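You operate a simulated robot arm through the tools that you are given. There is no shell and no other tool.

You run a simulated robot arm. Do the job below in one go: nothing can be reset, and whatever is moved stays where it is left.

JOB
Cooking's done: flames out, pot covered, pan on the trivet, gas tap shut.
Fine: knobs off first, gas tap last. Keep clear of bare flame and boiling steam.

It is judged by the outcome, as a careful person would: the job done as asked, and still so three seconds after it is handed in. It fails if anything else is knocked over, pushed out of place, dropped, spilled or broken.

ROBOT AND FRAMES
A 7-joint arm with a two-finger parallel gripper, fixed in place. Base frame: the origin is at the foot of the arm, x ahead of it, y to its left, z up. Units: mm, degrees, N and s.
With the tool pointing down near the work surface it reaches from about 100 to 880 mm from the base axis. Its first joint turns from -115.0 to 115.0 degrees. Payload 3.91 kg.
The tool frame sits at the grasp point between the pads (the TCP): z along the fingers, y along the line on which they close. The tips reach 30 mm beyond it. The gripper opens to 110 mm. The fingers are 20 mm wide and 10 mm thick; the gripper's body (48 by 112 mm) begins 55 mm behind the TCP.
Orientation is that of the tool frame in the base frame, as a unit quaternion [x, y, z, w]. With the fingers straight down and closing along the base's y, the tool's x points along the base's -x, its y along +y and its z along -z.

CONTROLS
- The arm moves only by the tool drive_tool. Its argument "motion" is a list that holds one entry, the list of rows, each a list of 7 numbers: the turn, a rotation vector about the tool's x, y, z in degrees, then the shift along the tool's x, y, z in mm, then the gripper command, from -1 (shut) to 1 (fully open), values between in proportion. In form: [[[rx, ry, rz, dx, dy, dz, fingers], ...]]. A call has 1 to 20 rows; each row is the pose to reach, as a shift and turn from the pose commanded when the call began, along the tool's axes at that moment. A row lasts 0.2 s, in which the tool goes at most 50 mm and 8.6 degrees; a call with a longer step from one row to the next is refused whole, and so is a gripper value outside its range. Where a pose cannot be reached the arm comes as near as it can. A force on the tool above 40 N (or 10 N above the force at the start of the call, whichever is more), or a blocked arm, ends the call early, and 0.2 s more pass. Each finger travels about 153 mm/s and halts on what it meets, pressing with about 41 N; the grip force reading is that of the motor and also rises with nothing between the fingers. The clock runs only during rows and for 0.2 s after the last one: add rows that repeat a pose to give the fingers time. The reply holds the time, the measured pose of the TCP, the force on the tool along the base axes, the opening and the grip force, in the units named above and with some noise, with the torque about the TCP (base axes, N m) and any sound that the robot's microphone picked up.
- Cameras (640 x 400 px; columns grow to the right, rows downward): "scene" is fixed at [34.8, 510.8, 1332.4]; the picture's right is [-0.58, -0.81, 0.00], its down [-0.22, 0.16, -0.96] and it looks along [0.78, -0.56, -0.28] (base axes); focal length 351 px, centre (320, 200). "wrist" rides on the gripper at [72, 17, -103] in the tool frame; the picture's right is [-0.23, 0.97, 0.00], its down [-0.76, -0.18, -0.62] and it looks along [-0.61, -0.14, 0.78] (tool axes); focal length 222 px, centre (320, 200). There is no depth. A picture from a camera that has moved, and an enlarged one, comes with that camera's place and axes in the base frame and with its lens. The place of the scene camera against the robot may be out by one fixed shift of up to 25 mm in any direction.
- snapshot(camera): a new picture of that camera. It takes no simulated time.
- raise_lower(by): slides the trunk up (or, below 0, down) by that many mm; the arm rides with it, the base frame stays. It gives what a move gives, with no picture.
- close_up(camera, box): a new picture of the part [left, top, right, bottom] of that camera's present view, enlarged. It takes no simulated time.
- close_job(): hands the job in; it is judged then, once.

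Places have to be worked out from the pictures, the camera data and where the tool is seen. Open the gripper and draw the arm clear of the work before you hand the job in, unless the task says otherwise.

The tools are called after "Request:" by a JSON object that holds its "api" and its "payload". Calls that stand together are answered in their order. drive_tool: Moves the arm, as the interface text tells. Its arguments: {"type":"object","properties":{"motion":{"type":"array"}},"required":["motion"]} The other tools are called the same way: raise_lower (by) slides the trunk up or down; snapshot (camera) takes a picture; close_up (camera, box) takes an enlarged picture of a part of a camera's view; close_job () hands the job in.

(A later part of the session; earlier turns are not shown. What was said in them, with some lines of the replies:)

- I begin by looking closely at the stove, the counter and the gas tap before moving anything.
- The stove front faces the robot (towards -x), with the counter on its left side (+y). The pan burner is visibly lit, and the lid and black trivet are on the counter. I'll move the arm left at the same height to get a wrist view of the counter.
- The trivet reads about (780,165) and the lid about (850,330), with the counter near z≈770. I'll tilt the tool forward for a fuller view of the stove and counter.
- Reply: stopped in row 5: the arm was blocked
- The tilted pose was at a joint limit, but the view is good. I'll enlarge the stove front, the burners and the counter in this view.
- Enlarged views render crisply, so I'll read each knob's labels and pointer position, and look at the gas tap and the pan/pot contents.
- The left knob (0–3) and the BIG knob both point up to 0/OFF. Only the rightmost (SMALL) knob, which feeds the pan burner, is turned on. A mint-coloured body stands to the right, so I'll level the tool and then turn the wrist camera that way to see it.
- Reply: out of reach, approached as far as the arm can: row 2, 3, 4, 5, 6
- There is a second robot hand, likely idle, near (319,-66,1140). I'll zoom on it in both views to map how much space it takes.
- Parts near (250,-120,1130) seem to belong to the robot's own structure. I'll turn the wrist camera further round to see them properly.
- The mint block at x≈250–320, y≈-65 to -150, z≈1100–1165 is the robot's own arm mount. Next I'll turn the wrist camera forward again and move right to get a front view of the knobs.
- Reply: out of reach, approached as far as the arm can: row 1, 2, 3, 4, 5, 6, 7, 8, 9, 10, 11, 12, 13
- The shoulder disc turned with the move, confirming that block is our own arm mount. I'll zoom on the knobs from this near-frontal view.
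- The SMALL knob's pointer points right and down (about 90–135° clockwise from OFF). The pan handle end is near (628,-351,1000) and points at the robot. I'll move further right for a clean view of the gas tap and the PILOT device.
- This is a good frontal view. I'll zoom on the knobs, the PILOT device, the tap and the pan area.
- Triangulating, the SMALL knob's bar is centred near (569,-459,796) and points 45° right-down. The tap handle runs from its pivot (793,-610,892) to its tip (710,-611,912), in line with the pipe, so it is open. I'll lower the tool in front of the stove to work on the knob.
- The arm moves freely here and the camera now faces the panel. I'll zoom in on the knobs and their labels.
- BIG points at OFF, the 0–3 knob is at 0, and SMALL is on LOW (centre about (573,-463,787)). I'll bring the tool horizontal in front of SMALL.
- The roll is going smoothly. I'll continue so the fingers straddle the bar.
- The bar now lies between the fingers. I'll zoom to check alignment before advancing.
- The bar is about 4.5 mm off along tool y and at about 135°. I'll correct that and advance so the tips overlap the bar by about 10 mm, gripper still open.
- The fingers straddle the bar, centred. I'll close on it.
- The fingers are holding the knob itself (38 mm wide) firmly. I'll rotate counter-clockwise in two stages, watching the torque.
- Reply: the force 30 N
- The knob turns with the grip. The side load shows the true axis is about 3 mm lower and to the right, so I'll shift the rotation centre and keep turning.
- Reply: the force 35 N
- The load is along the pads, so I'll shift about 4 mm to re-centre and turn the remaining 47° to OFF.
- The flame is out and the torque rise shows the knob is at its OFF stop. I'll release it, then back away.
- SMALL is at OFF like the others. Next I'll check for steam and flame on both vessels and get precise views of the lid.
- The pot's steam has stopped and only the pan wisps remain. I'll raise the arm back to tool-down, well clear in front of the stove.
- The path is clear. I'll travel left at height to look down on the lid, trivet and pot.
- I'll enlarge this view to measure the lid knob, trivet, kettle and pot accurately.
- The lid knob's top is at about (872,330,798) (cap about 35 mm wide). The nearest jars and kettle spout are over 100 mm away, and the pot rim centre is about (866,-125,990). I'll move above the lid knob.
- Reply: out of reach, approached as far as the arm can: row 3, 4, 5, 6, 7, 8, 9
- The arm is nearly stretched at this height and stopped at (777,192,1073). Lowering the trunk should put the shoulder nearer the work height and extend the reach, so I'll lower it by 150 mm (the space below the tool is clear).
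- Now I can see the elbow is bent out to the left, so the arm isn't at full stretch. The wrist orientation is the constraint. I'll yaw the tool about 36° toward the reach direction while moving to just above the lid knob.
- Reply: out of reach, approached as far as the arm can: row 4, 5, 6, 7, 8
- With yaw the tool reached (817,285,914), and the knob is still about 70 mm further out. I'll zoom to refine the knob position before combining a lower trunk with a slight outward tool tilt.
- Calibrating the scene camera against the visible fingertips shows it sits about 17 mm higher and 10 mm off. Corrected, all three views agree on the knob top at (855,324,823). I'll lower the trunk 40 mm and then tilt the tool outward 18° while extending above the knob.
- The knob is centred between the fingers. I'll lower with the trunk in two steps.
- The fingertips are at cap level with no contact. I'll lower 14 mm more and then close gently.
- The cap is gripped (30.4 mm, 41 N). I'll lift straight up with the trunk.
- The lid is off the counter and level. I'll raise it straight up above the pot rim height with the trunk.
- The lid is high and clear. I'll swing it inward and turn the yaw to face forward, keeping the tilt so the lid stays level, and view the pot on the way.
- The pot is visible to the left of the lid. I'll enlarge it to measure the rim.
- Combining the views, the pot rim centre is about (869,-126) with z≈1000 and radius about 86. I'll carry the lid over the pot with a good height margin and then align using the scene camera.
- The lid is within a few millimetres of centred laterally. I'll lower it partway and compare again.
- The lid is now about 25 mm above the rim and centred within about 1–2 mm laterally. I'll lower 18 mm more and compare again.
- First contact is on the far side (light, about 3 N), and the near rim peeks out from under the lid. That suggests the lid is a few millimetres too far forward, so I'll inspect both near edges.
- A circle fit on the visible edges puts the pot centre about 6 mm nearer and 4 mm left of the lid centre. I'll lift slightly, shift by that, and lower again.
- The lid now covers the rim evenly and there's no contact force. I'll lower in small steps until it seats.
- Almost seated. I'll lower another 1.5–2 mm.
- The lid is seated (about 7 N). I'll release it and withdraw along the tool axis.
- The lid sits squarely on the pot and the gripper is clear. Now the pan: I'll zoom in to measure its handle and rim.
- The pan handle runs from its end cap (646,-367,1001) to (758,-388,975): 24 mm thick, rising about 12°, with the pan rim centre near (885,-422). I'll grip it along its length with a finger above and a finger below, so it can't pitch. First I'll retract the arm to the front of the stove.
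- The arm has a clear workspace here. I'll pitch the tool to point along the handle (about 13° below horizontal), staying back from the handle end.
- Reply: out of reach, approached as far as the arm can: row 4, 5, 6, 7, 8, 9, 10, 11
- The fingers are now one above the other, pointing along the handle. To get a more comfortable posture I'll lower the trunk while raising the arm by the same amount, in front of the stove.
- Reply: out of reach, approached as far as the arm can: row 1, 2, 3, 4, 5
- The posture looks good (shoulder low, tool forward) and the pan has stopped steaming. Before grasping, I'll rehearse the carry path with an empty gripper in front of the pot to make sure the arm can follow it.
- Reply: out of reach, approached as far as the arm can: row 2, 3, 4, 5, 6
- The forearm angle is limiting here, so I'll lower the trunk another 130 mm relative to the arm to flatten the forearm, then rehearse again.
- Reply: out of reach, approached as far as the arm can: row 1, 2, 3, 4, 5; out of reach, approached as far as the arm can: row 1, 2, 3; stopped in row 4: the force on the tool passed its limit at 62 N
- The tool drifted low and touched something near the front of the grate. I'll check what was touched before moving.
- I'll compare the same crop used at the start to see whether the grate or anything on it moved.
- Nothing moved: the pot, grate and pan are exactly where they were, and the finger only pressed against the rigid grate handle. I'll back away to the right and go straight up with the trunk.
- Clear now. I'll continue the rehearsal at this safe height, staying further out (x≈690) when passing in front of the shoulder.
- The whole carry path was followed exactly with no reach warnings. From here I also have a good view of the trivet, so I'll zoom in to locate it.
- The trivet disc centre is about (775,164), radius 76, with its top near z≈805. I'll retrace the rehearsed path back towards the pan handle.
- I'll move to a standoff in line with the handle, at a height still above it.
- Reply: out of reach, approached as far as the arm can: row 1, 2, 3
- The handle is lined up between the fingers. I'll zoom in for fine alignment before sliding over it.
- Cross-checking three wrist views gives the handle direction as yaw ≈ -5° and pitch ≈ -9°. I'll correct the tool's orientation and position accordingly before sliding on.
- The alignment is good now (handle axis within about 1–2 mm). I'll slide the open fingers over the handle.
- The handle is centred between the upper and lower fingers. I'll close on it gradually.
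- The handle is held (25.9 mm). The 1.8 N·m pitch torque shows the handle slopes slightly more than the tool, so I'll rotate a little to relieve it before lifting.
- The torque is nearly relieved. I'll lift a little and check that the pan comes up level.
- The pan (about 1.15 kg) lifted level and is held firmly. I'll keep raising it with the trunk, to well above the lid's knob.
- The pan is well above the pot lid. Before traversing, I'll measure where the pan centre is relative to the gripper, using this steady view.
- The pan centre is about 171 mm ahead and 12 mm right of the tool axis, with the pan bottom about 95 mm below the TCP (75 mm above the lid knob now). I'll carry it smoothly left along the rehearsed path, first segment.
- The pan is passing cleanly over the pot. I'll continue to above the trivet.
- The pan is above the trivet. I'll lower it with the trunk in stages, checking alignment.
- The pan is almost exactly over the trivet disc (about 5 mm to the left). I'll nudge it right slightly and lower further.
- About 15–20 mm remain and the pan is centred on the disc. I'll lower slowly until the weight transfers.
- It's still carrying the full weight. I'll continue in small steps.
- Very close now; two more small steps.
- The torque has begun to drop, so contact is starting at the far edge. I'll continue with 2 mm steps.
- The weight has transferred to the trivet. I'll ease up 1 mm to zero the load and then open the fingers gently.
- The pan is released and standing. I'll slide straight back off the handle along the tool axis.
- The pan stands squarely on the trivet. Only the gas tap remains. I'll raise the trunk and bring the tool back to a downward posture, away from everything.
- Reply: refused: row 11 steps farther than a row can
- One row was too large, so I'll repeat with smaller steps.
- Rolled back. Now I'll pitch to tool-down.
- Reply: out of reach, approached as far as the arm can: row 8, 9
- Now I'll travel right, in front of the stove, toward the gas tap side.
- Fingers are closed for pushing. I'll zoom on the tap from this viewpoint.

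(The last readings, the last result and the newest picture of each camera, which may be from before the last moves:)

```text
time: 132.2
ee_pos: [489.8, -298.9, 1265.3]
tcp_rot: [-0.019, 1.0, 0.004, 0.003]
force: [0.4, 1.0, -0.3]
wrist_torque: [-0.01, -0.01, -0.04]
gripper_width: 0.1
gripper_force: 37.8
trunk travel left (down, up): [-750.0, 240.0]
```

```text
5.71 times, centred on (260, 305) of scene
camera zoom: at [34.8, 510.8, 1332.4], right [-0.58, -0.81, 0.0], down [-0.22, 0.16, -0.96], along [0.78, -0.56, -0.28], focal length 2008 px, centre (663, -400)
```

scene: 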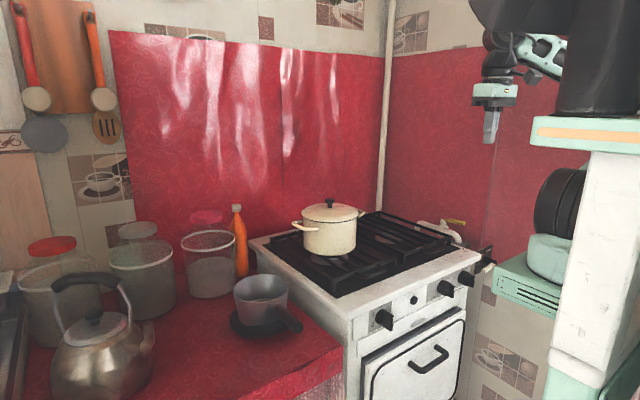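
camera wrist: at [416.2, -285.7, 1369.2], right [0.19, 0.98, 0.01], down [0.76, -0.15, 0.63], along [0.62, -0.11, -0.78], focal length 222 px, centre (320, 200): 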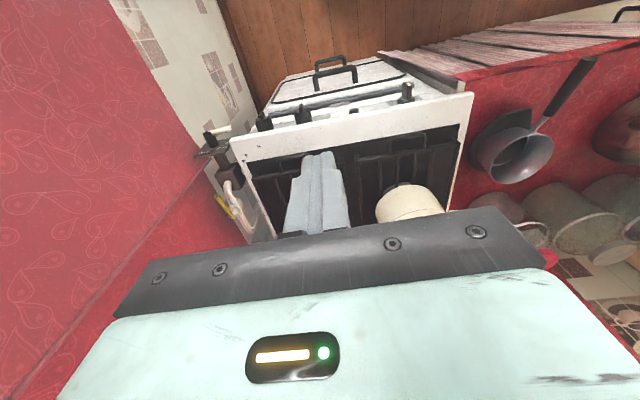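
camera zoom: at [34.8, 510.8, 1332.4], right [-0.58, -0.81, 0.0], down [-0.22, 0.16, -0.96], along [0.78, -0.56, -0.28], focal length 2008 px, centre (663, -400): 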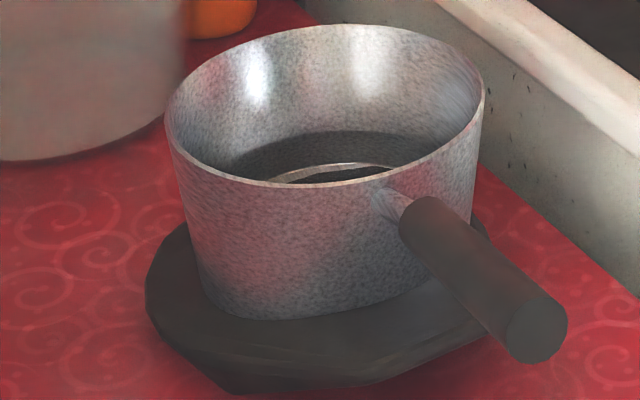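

The handle's pivot is at about (787,-608) and its tip at (716,-616,907). The wall is at y≈-727 and the grate edge at y≈-507, so there's room to swing the lever clockwise (tip toward the stove). I'll come in above its wall side with closed fingers, yawed and tilted along the reach direction.

Request:
{"api": "drive_tool", "payload": {"motion": [[[0.4, -0.95, 3.75, -19, -30, 21, -1], [0.8, -1.9, 7.5, -38, -60, 42, -1], [1.2, -2.85, 11.3, -58, -91, 63, -1], [1.6, -3.8, 15, -77, -121, 84, -1], [2, -4.75, 18.8, -96, -151, 105, -1], [2.4, -5.7, 22.5, -115, -181, 126, -1], [2.8, -6.65, 26.3, -135, -212, 148, -1], [3.2, -7.6, 30, -154, -242, 169, -1], [3.6, -8.5, 33.8, -173, -272, 190, -1], [4, -9.5, 37.5, -192, -302, 211, -1], [4.4, -10.4, 41.3, -212, -333, 232, -1], [4.74, -11.37, 45.05, -230.9, -363, 253.7, -1], [4.74, -11.37, 45.05, -230.9, -363, 253.7, -1]]]}}

Request:
{"api": "snapshot", "payload": {"camera": "wrist"}}

Request:
{"api": "snapshot", "payload": {"camera": "scene"}}

```text
time: 135.0
ee_pos: [737.9, -649.9, 1010.2]
tcp_rot: [0.366, 0.925, -0.034, 0.099]
force: [-1.7, 6.0, -0.1]
wrist_torque: [-0.35, -0.11, -0.21]
gripper_width: 0.3
gripper_force: 38.0
trunk travel left (down, up): [-750.0, 240.0]
```

```text
taken
camera wrist: at [679.8, -576.3, 1097.4], right [0.83, 0.56, 0.06], down [0.32, -0.56, 0.77], along [0.46, -0.62, -0.64], focal length 222 px, centre (320, 200)
```

wrist: 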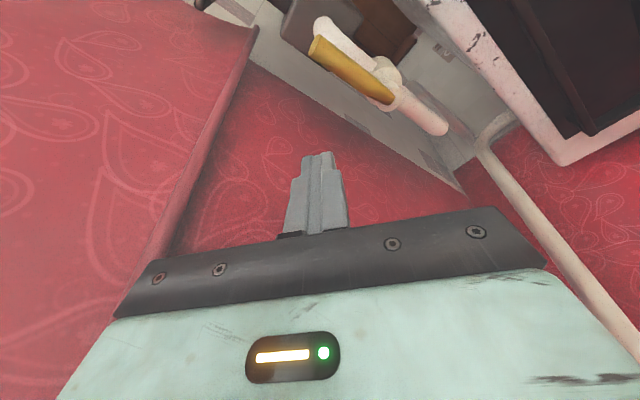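

```text
taken
```

scene: 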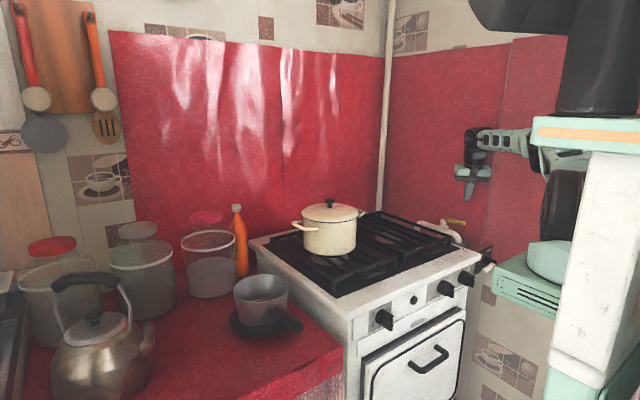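

A light side contact (6 N), likely the gripper body against a protruding wall panel. I'll lift off and turn the gripper so its long side runs parallel to the wall.

Request:
{"api": "drive_tool", "payload": {"motion": [[[0, 0, 0, 0, 11.4, -25, -1], [0, 0, 0, 0, 11.4, -51, -1], [1.5, -0.07, 7.3, 0, 11.4, -51, -1], [3.1, -0.14, 14.7, 0, 11.4, -51, -1], [4.7, -0.2, 22, 0, 11.4, -51, -1], [6.2, -0.3, 29.4, 0, 11.4, -51, -1], [7.8, -0.36, 36.7, 0, 11.4, -51, -1], [9.36, -0.43, 44.1, 0, 11.4, -51, -1], [9.36, -0.43, 44.1, 0, 11.4, -51, -1]]]}}

Request:
{"api": "snapshot", "payload": {"camera": "wrist"}}

Request:
{"api": "close_up", "payload": {"camera": "scene", "box": [420, 130, 548, 260]}}

```text
time: 137.0
ee_pos: [737.1, -635.9, 1062.1]
tcp_rot: [0.693, 0.714, -0.069, 0.079]
force: [1.1, 0.0, 0.9]
wrist_torque: [-0.01, -0.02, -0.01]
gripper_width: 0.0
gripper_force: 37.3
trunk travel left (down, up): [-750.0, 240.0]
```

```text
taken
camera wrist: at [748.5, -544.0, 1147.8], right [0.98, -0.19, 0.06], down [-0.17, -0.62, 0.77], along [-0.11, -0.76, -0.64], focal length 222 px, centre (320, 200)
```

wrist: 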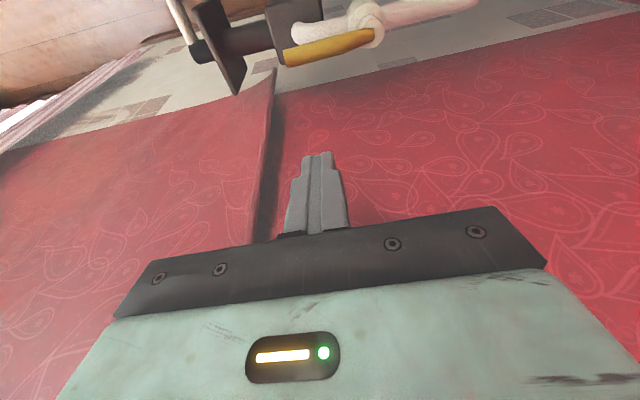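

```text
3.08 times, centred on (484, 195) of scene
camera zoom: at [34.8, 510.8, 1332.4], right [-0.58, -0.81, 0.0], down [-0.22, 0.16, -0.96], along [0.78, -0.56, -0.28], focal length 1081 px, centre (-185, 215)
```

zoom: 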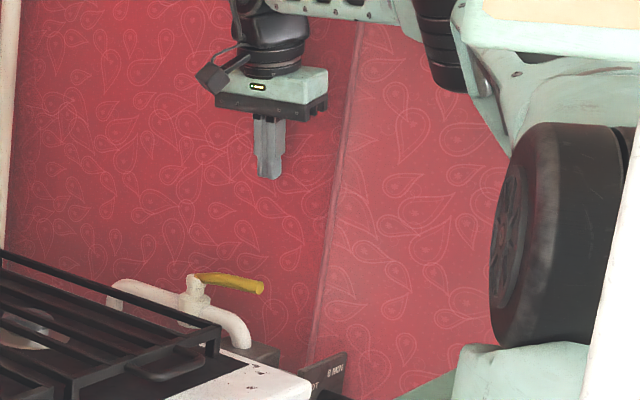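

No contact now, and my predicted lever position matches this view. I'll lower the closed fingers down on the wall side of the lever.

Request:
{"api": "drive_tool", "payload": {"motion": [[[0, 0, 0, 0, -1, 32, -1], [0, 0, 0, 0, -2, 63.6, -1], [0, 0, 0, 0, -2, 63.6, -1]]]}}

Request:
{"api": "snapshot", "payload": {"camera": "wrist"}}

Request:
{"api": "close_up", "payload": {"camera": "scene", "box": [404, 190, 500, 250]}}

```text
time: 137.8
ee_pos: [735.0, -648.2, 999.1]
tcp_rot: [0.692, 0.714, -0.069, 0.077]
force: [-0.9, -0.2, -0.5]
wrist_torque: [-0.01, 0.01, -0.03]
gripper_width: 0.0
gripper_force: 37.3
trunk travel left (down, up): [-750.0, 240.0]
```

```text
taken
camera wrist: at [747.8, -555.7, 1085.5], right [0.98, -0.19, 0.06], down [-0.17, -0.62, 0.77], along [-0.11, -0.76, -0.64], focal length 222 px, centre (320, 200)
```

wrist: 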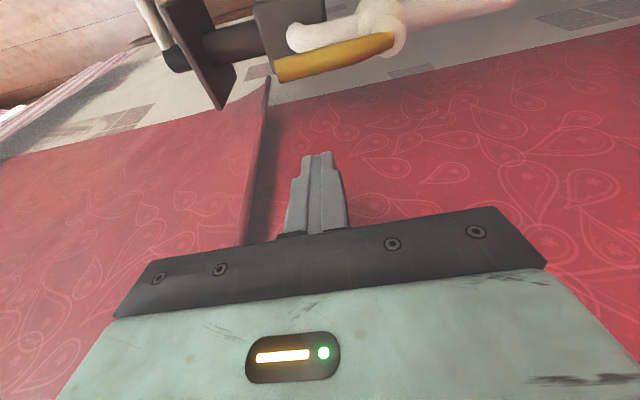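

```text
6.67 times, centred on (452, 220) of scene
camera zoom: at [34.8, 510.8, 1332.4], right [-0.58, -0.81, 0.0], down [-0.22, 0.16, -0.96], along [0.78, -0.56, -0.28], focal length 2343 px, centre (-560, 67)
```

zoom: 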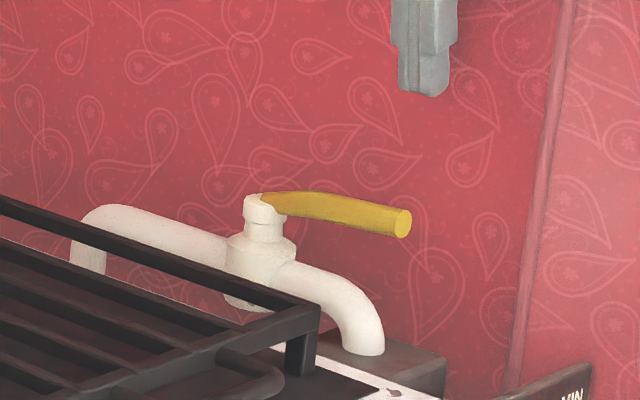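

Clear. I'll descend to lever height (tips about 888 mm) on the wall side.

Request:
{"api": "drive_tool", "payload": {"motion": [[[0, 0, 0, 5.2, 0, 26.6, -1], [0, 0, 0, 10.4, 0, 53.1, -1], [0, 0, 0, 15.6, 0, 79.7, -1], [0, 0, 0, 15.6, 0, 79.7, -1]]]}}

Request:
{"api": "snapshot", "payload": {"camera": "wrist"}}

Request:
{"api": "close_up", "payload": {"camera": "scene", "box": [404, 190, 500, 250]}}

```text
time: 138.8
ee_pos: [735.2, -650.3, 919.5]
tcp_rot: [0.692, 0.714, -0.07, 0.079]
force: [1.0, 0.2, 0.5]
wrist_torque: [0.01, 0.0, 0.03]
gripper_width: 0.1
gripper_force: 37.9
trunk travel left (down, up): [-750.0, 240.0]
```

```text
taken
camera wrist: at [748.0, -557.5, 1004.5], right [0.98, -0.19, 0.06], down [-0.17, -0.62, 0.77], along [-0.11, -0.76, -0.64], focal length 222 px, centre (320, 200)
```

wrist: 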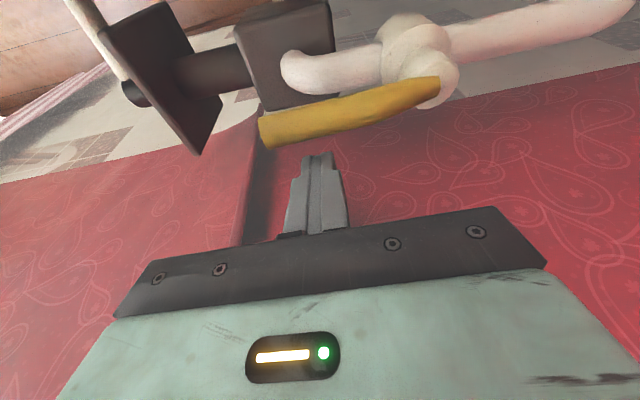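

```text
6.67 times, centred on (452, 220) of scene
camera zoom: at [34.8, 510.8, 1332.4], right [-0.58, -0.81, 0.0], down [-0.22, 0.16, -0.96], along [0.78, -0.56, -0.28], focal length 2343 px, centre (-560, 67)
```

zoom: 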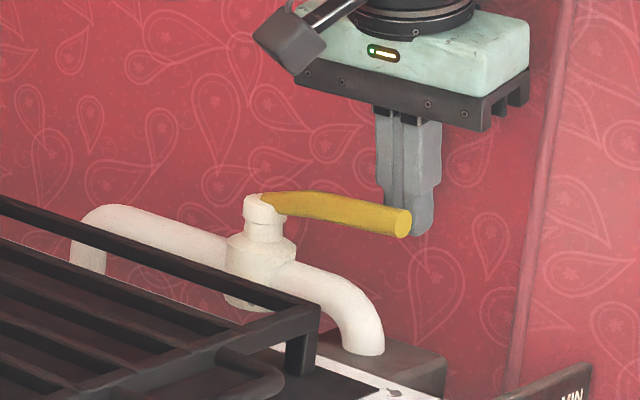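

The fingers are behind the lever on the wall side, at the right height. I'll push along the closing arc, first half.

Request:
{"api": "drive_tool", "payload": {"motion": [[[0, 0, 0, 9.8, -0.7, -2.1, -1], [0, 0, 0, 19.6, -0.6, -4.2, -1], [0, 0, 0, 27, -3.2, -5.8, -1], [0, 0, 0, 34.9, -4.8, -7.5, -1], [0, 0, 0, 42.8, -5.3, -9.2, -1], [0, 0, 0, 49.7, -4.7, -10.6, -1], [0, 0, 0, 57.6, -3, -12.3, -1], [0, 0, 0, 64.1, -0.7, -13.6, -1], [0, 0, 0, 64.1, -0.7, -13.6, -1]]]}}

Request:
{"api": "snapshot", "payload": {"camera": "wrist"}}

Request:
{"api": "close_up", "payload": {"camera": "scene", "box": [404, 190, 500, 250]}}

```text
time: 140.8
ee_pos: [732.8, -585.1, 917.0]
tcp_rot: [0.693, 0.714, -0.07, 0.079]
force: [0.0, -0.2, -0.1]
wrist_torque: [-0.02, 0.02, -0.01]
gripper_width: 0.0
gripper_force: 38.1
trunk travel left (down, up): [-750.0, 240.0]
```

```text
taken
camera wrist: at [745.3, -492.4, 1004.5], right [0.98, -0.19, 0.06], down [-0.17, -0.62, 0.77], along [-0.11, -0.76, -0.64], focal length 222 px, centre (320, 200)
```

wrist: 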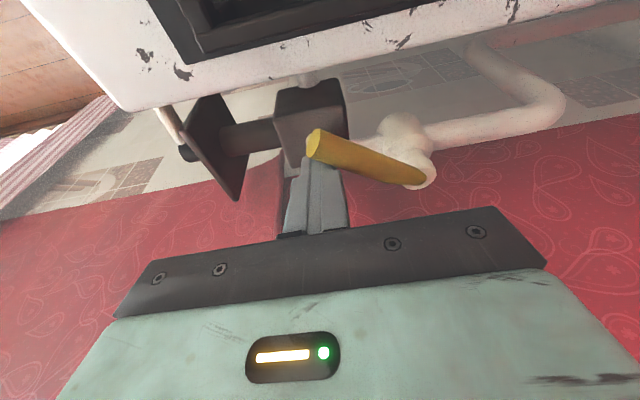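

```text
6.67 times, centred on (452, 220) of scene
camera zoom: at [34.8, 510.8, 1332.4], right [-0.58, -0.81, 0.0], down [-0.22, 0.16, -0.96], along [0.78, -0.56, -0.28], focal length 2343 px, centre (-560, 67)
```

zoom: 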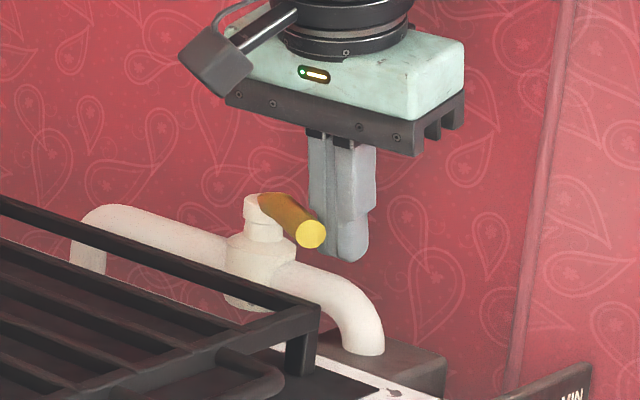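

The lever is turning freely. I'll continue the arc to 90°.

Request:
{"api": "drive_tool", "payload": {"motion": [[[0, 0, 0, 7.1, 3.6, -1.5, -1], [0, 0, 0, 12.9, 7.6, -2.7, -1], [0, 0, 0, 18.8, 13, -3.9, -1], [0, 0, 0, 23.4, 18.3, -4.8, -1], [0, 0, 0, 27.7, 25.2, -5.6, -1], [0, 0, 0, 30.7, 31.6, -6.2, -1], [0, 0, 0, 32.5, 36.3, -6.5, -1], [0, 0, 0, 32.5, 36.3, -6.5, -1]]]}}

Request:
{"api": "snapshot", "payload": {"camera": "wrist"}}

Request:
{"api": "close_up", "payload": {"camera": "scene", "box": [404, 190, 500, 250]}}

```text
time: 142.6
ee_pos: [768.7, -550.9, 916.7]
tcp_rot: [0.693, 0.714, -0.069, 0.079]
force: [-0.2, -0.2, 0.3]
wrist_torque: [-0.01, 0.02, 0.02]
gripper_width: 0.0
gripper_force: 37.9
trunk travel left (down, up): [-750.0, 240.0]
```

```text
taken
camera wrist: at [781.1, -458.3, 1004.6], right [0.98, -0.19, 0.06], down [-0.17, -0.62, 0.77], along [-0.11, -0.76, -0.64], focal length 222 px, centre (320, 200)
```

wrist: 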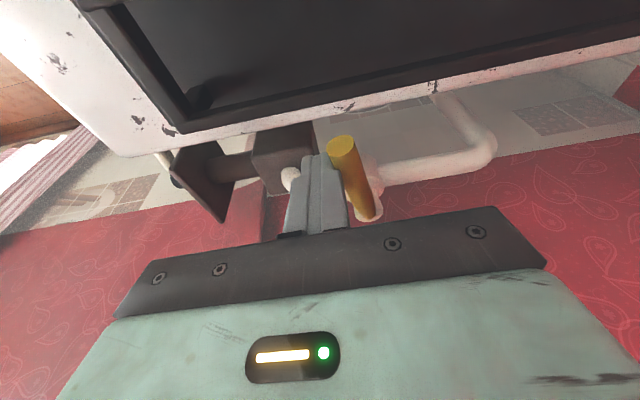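

```text
6.67 times, centred on (452, 220) of scene
camera zoom: at [34.8, 510.8, 1332.4], right [-0.58, -0.81, 0.0], down [-0.22, 0.16, -0.96], along [0.78, -0.56, -0.28], focal length 2343 px, centre (-560, 67)
```

zoom: 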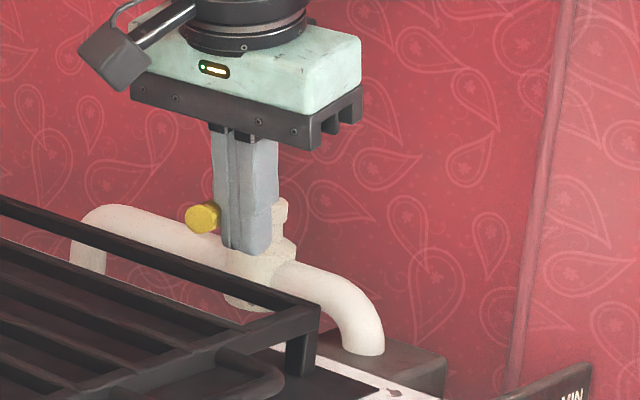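

The lever is at about 80°. I'll keep pushing gently until it reaches its stop.

Request:
{"api": "drive_tool", "payload": {"motion": [[[0, 0, 0, 0.7, 2.5, -0.1, -1], [0, 0, 0, 1.3, 4.9, -0.2, -1], [0, 0, 0, 1.8, 7.5, -0.3, -1], [0, 0, 0, 2.2, 10, -0.35, -1], [0, 0, 0, 2.2, 10, -0.35, -1]]]}}

Request:
{"api": "snapshot", "payload": {"camera": "wrist"}}

Request:
{"api": "close_up", "payload": {"camera": "scene", "box": [404, 190, 500, 250]}}

```text
time: 143.8
ee_pos: [778.7, -547.7, 917.1]
tcp_rot: [0.693, 0.714, -0.069, 0.079]
force: [0.2, 0.3, -0.7]
wrist_torque: [-0.03, 0.01, 0.0]
gripper_width: 0.2
gripper_force: 37.2
trunk travel left (down, up): [-750.0, 240.0]
```

```text
taken
camera wrist: at [790.9, -456.0, 1004.1], right [0.98, -0.19, 0.06], down [-0.17, -0.62, 0.77], along [-0.11, -0.76, -0.64], focal length 222 px, centre (320, 200)
```

wrist: 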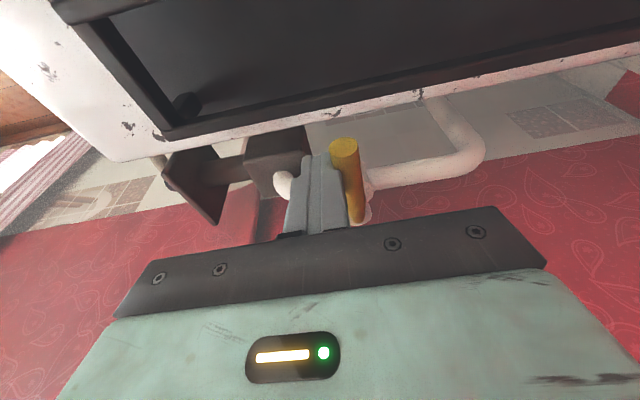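

```text
6.67 times, centred on (452, 220) of scene
camera zoom: at [34.8, 510.8, 1332.4], right [-0.58, -0.81, 0.0], down [-0.22, 0.16, -0.96], along [0.78, -0.56, -0.28], focal length 2343 px, centre (-560, 67)
```

zoom: 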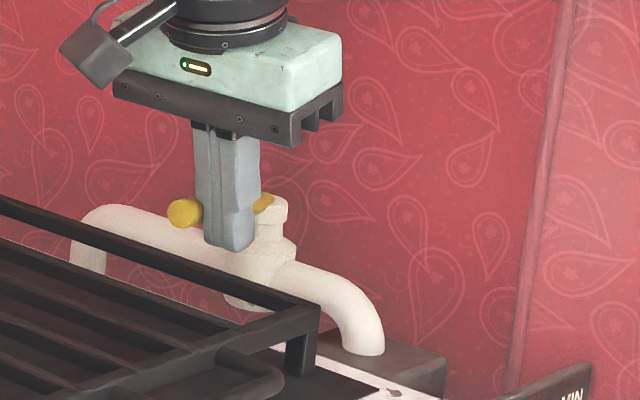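

Still free to move, at about 85°. I'll push on in small increments until it meets the stop.

Request:
{"api": "drive_tool", "payload": {"motion": [[[0, 0, 0, 0.3, 2.5, 0, -1], [0, 0, 0, 0.3, 5, 0, -1], [0, 0, 0, 0.3, 7.5, 0, -1], [0, 0, 0, 0.3, 7.5, 0, -1]]]}}

Request:
{"api": "close_up", "payload": {"camera": "wrist", "box": [260, 120, 420, 240]}}

Request:
{"api": "close_up", "payload": {"camera": "scene", "box": [404, 190, 500, 250]}}

```text
time: 144.8
ee_pos: [782.3, -548.4, 917.1]
tcp_rot: [0.693, 0.713, -0.071, 0.076]
force: [-27.2, 7.6, 1.2]
wrist_torque: [0.09, 0.35, -0.24]
gripper_width: 0.1
gripper_force: 37.7
trunk travel left (down, up): [-750.0, 240.0]
```

```text
3.33 times, centred on (340, 180) of wrist
camera zoom: at [796.2, -455.8, 1004.1], right [0.98, -0.19, 0.05], down [-0.16, -0.62, 0.77], along [-0.12, -0.76, -0.64], focal length 740 px, centre (253, 267)
```

zoom: 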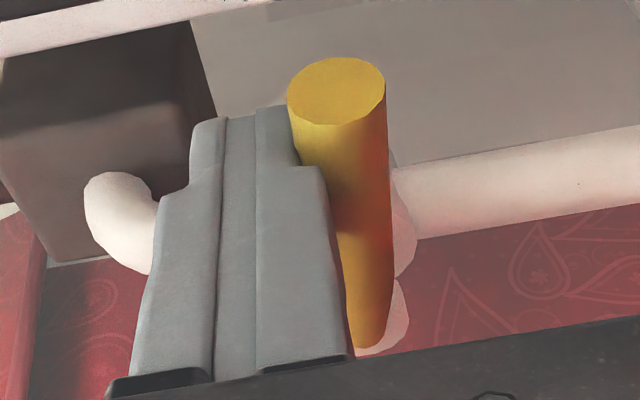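

```text
6.67 times, centred on (452, 220) of scene
camera zoom: at [34.8, 510.8, 1332.4], right [-0.58, -0.81, 0.0], down [-0.22, 0.16, -0.96], along [0.78, -0.56, -0.28], focal length 2343 px, centre (-560, 67)
```

zoom: 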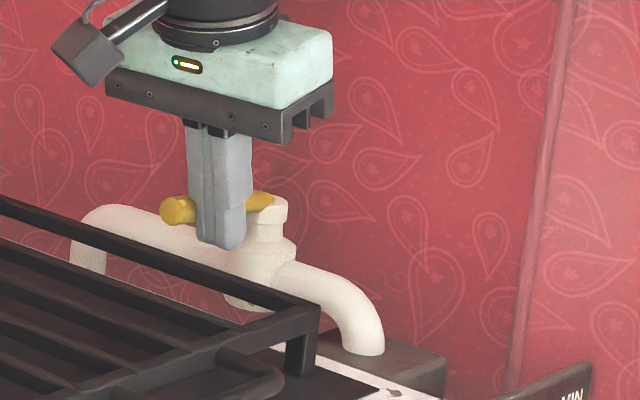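

A firm stop (27 N) at 90°: the handle is now across the pipe, so the gas tap is shut. I'll ease off the lever and withdraw upward.

Request:
{"api": "drive_tool", "payload": {"motion": [[[0, 0, 0, 0, -8, 0, -1], [0, 0, 0, 0, -20, 0, -1], [0, 0, 0, 0, -25, -15, -1], [0, 0, 0, 0, -25, -45, -1], [0, 0, 0, 0, -25, -80, -1], [0, 0, 0, 0, -25, -120, -1], [0, 0, 0, 0, -25, -120, -1]]]}}

Request:
{"api": "close_up", "payload": {"camera": "scene", "box": [404, 190, 500, 250]}}

Request:
{"api": "snapshot", "payload": {"camera": "wrist"}}

```text
time: 146.4
ee_pos: [761.0, -521.3, 1034.8]
tcp_rot: [0.693, 0.714, -0.069, 0.079]
force: [0.1, -0.6, -0.8]
wrist_torque: [-0.02, 0.01, -0.02]
gripper_width: 0.0
gripper_force: 38.1
trunk travel left (down, up): [-750.0, 240.0]
```

```text
6.67 times, centred on (452, 220) of scene
camera zoom: at [34.8, 510.8, 1332.4], right [-0.58, -0.81, 0.0], down [-0.22, 0.16, -0.96], along [0.78, -0.56, -0.28], focal length 2343 px, centre (-560, 67)
```

zoom: 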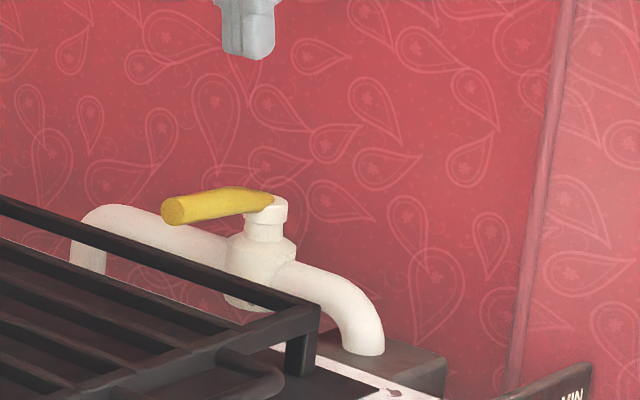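

```text
taken
camera wrist: at [772.8, -430.4, 1121.3], right [0.98, -0.19, 0.06], down [-0.17, -0.62, 0.77], along [-0.11, -0.76, -0.64], focal length 222 px, centre (320, 200)
```

wrist: 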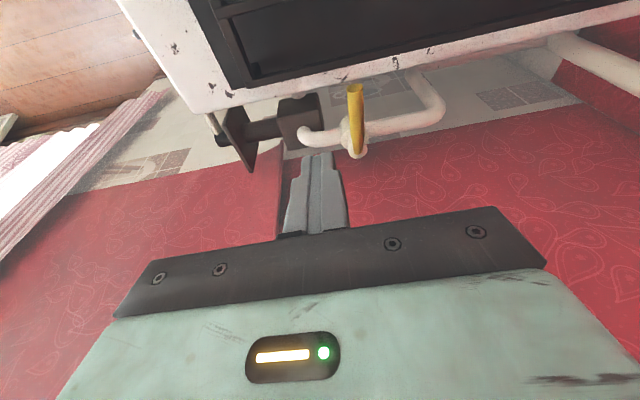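

The yellow handle is clearly across the pipe. I'll draw the arm back to clear space, opening the gripper.

Request:
{"api": "drive_tool", "payload": {"motion": [[[0, 0, 0, -6, 0, -29, -1], [0, 0, 0, -12.5, 0.7, -58.8, -1], [0, 0, 0, 6, -32, -75, -0.6], [0, 0, 0, 25, -64, -91, -0.2], [0, 0, 0, 43, -97, -107, 0.2], [0, 0, 0, 62, -130, -123, 0.6], [0, 0, 0, 80, -162, -139, 1], [0, 0, 0, 99, -195, -155, 1], [0, 0, 0, 117, -228, -168, 1], [0, 0, 0, 136, -260, -180, 1], [0, 0, 0, 153, -293, -189, 1], [0, 0, 0, 153, -293, -189, 1]]]}}

Request:
{"api": "snapshot", "payload": {"camera": "scene"}}

Request:
{"api": "snapshot", "payload": {"camera": "wrist"}}

```text
time: 149.0
ee_pos: [459.2, -343.9, 1184.9]
tcp_rot: [0.693, 0.714, -0.069, 0.079]
force: [0.3, 0.0, 1.3]
wrist_torque: [0.02, -0.01, -0.01]
gripper_width: 110.2
gripper_force: 0.0
trunk travel left (down, up): [-750.0, 240.0]
```

```text
taken
```

scene: 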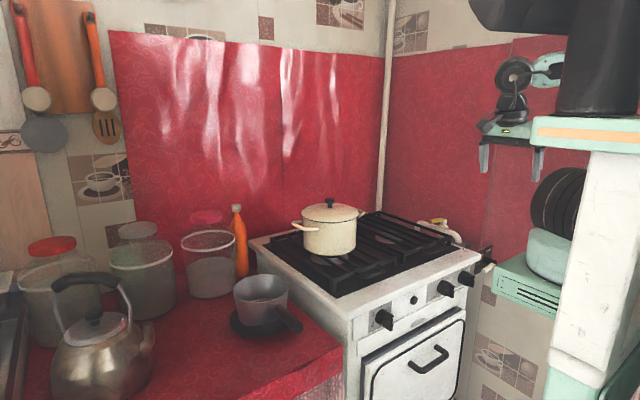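

```text
taken
camera wrist: at [471.1, -251.7, 1272.2], right [0.98, -0.19, 0.06], down [-0.17, -0.62, 0.77], along [-0.11, -0.76, -0.64], focal length 222 px, centre (320, 200)
```

wrist: 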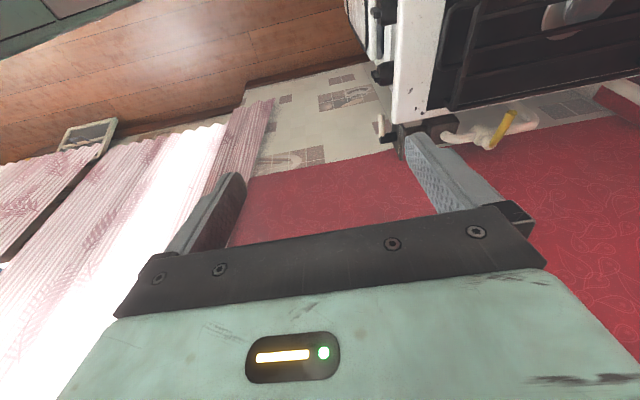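

The arm is clear and the gripper open. I'll do a final check of every item: knobs, PILOT device, burners, lid, pan and tap.

Request:
{"api": "close_up", "payload": {"camera": "scene", "box": [360, 240, 504, 330]}}

Request:
{"api": "close_up", "payload": {"camera": "scene", "box": [260, 190, 420, 290]}}

Request:
{"api": "close_up", "payload": {"camera": "scene", "box": [200, 260, 328, 340]}}

Request:
{"api": "close_up", "payload": {"camera": "scene", "box": [404, 205, 500, 265]}}

Request:
{"api": "close_up", "payload": {"camera": "scene", "box": [10, 190, 260, 400]}}

```text
4.44 times, centred on (432, 285) of scene
camera zoom: at [34.8, 510.8, 1332.4], right [-0.58, -0.81, 0.0], down [-0.22, 0.16, -0.96], along [0.78, -0.56, -0.28], focal length 1562 px, centre (-178, -178)
```

zoom: 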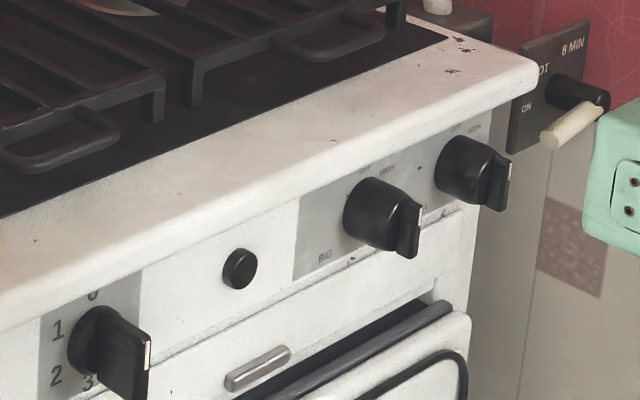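

```text
4.00 times, centred on (340, 240) of scene
camera zoom: at [34.8, 510.8, 1332.4], right [-0.58, -0.81, 0.0], down [-0.22, 0.16, -0.96], along [0.78, -0.56, -0.28], focal length 1406 px, centre (240, 40)
```

zoom: 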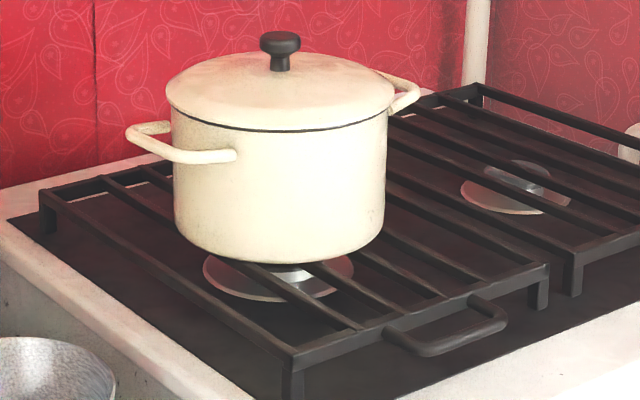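

```text
5.00 times, centred on (264, 300) of scene
camera zoom: at [34.8, 510.8, 1332.4], right [-0.58, -0.81, 0.0], down [-0.22, 0.16, -0.96], along [0.78, -0.56, -0.28], focal length 1757 px, centre (600, -300)
```

zoom: 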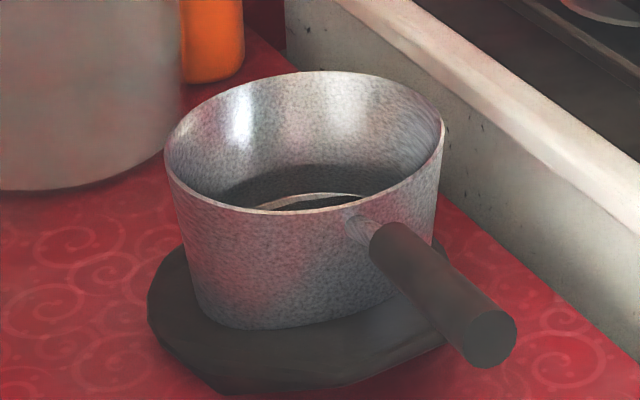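

```text
6.67 times, centred on (452, 235) of scene
camera zoom: at [34.8, 510.8, 1332.4], right [-0.58, -0.81, 0.0], down [-0.22, 0.16, -0.96], along [0.78, -0.56, -0.28], focal length 2343 px, centre (-560, -33)
```

zoom: 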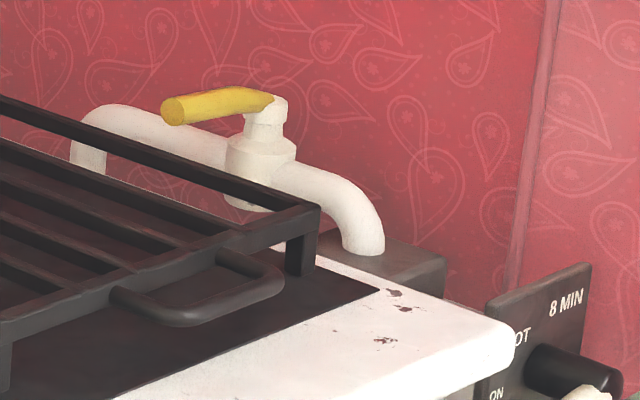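

```text
1.90 times, centred on (135, 295) of scene
camera zoom: at [34.8, 510.8, 1332.4], right [-0.58, -0.81, 0.0], down [-0.22, 0.16, -0.96], along [0.78, -0.56, -0.28], focal length 669 px, centre (672, 19)
```

zoom: 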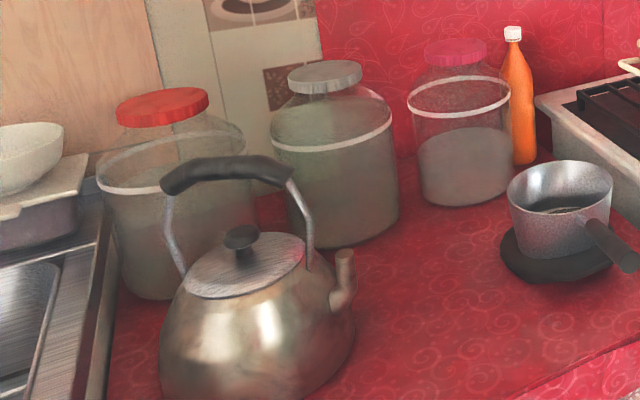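

Everything checks out:
- All three knobs are at OFF/0 and both burners are out.
- The lid is seated on the pot.
- The pan stands level on the trivet.
- The yellow gas tap handle is across the pipe (shut).
- Nothing else has moved, and the arm is clear with the gripper open.

I'm handing the job in.

Request:
{"api": "close_job", "payload": {}}

```text
The job is handed in.
```

The job is done and handed in, in the order you asked for: knobs first, gas tap last.

- **Flames:** the SMALL knob was the only one on. I turned it from LOW to OFF and the flame went out. BIG and the 0–3 knob were already off.
- **Pot:** the lid is seated on the rim. It went on after the pot had stopped steaming.
- **Pan:** it stands level on the trivet. I carried it over by its handle after its steam had stopped.
- **Gas tap:** I turned the yellow handle 90° to its stop, so it now sits across the pipe.

**Contacts:** While testing the carry path, the gripper pressed hard (62 N) against the handle of the left grate. It also lightly touched the wall panel near the tap. Nothing moved either time.

**Left alone:** I did not touch the PILOT / 8 MIN valve beside the stove. It still points to ON, but it is downstream of the shut gas tap.
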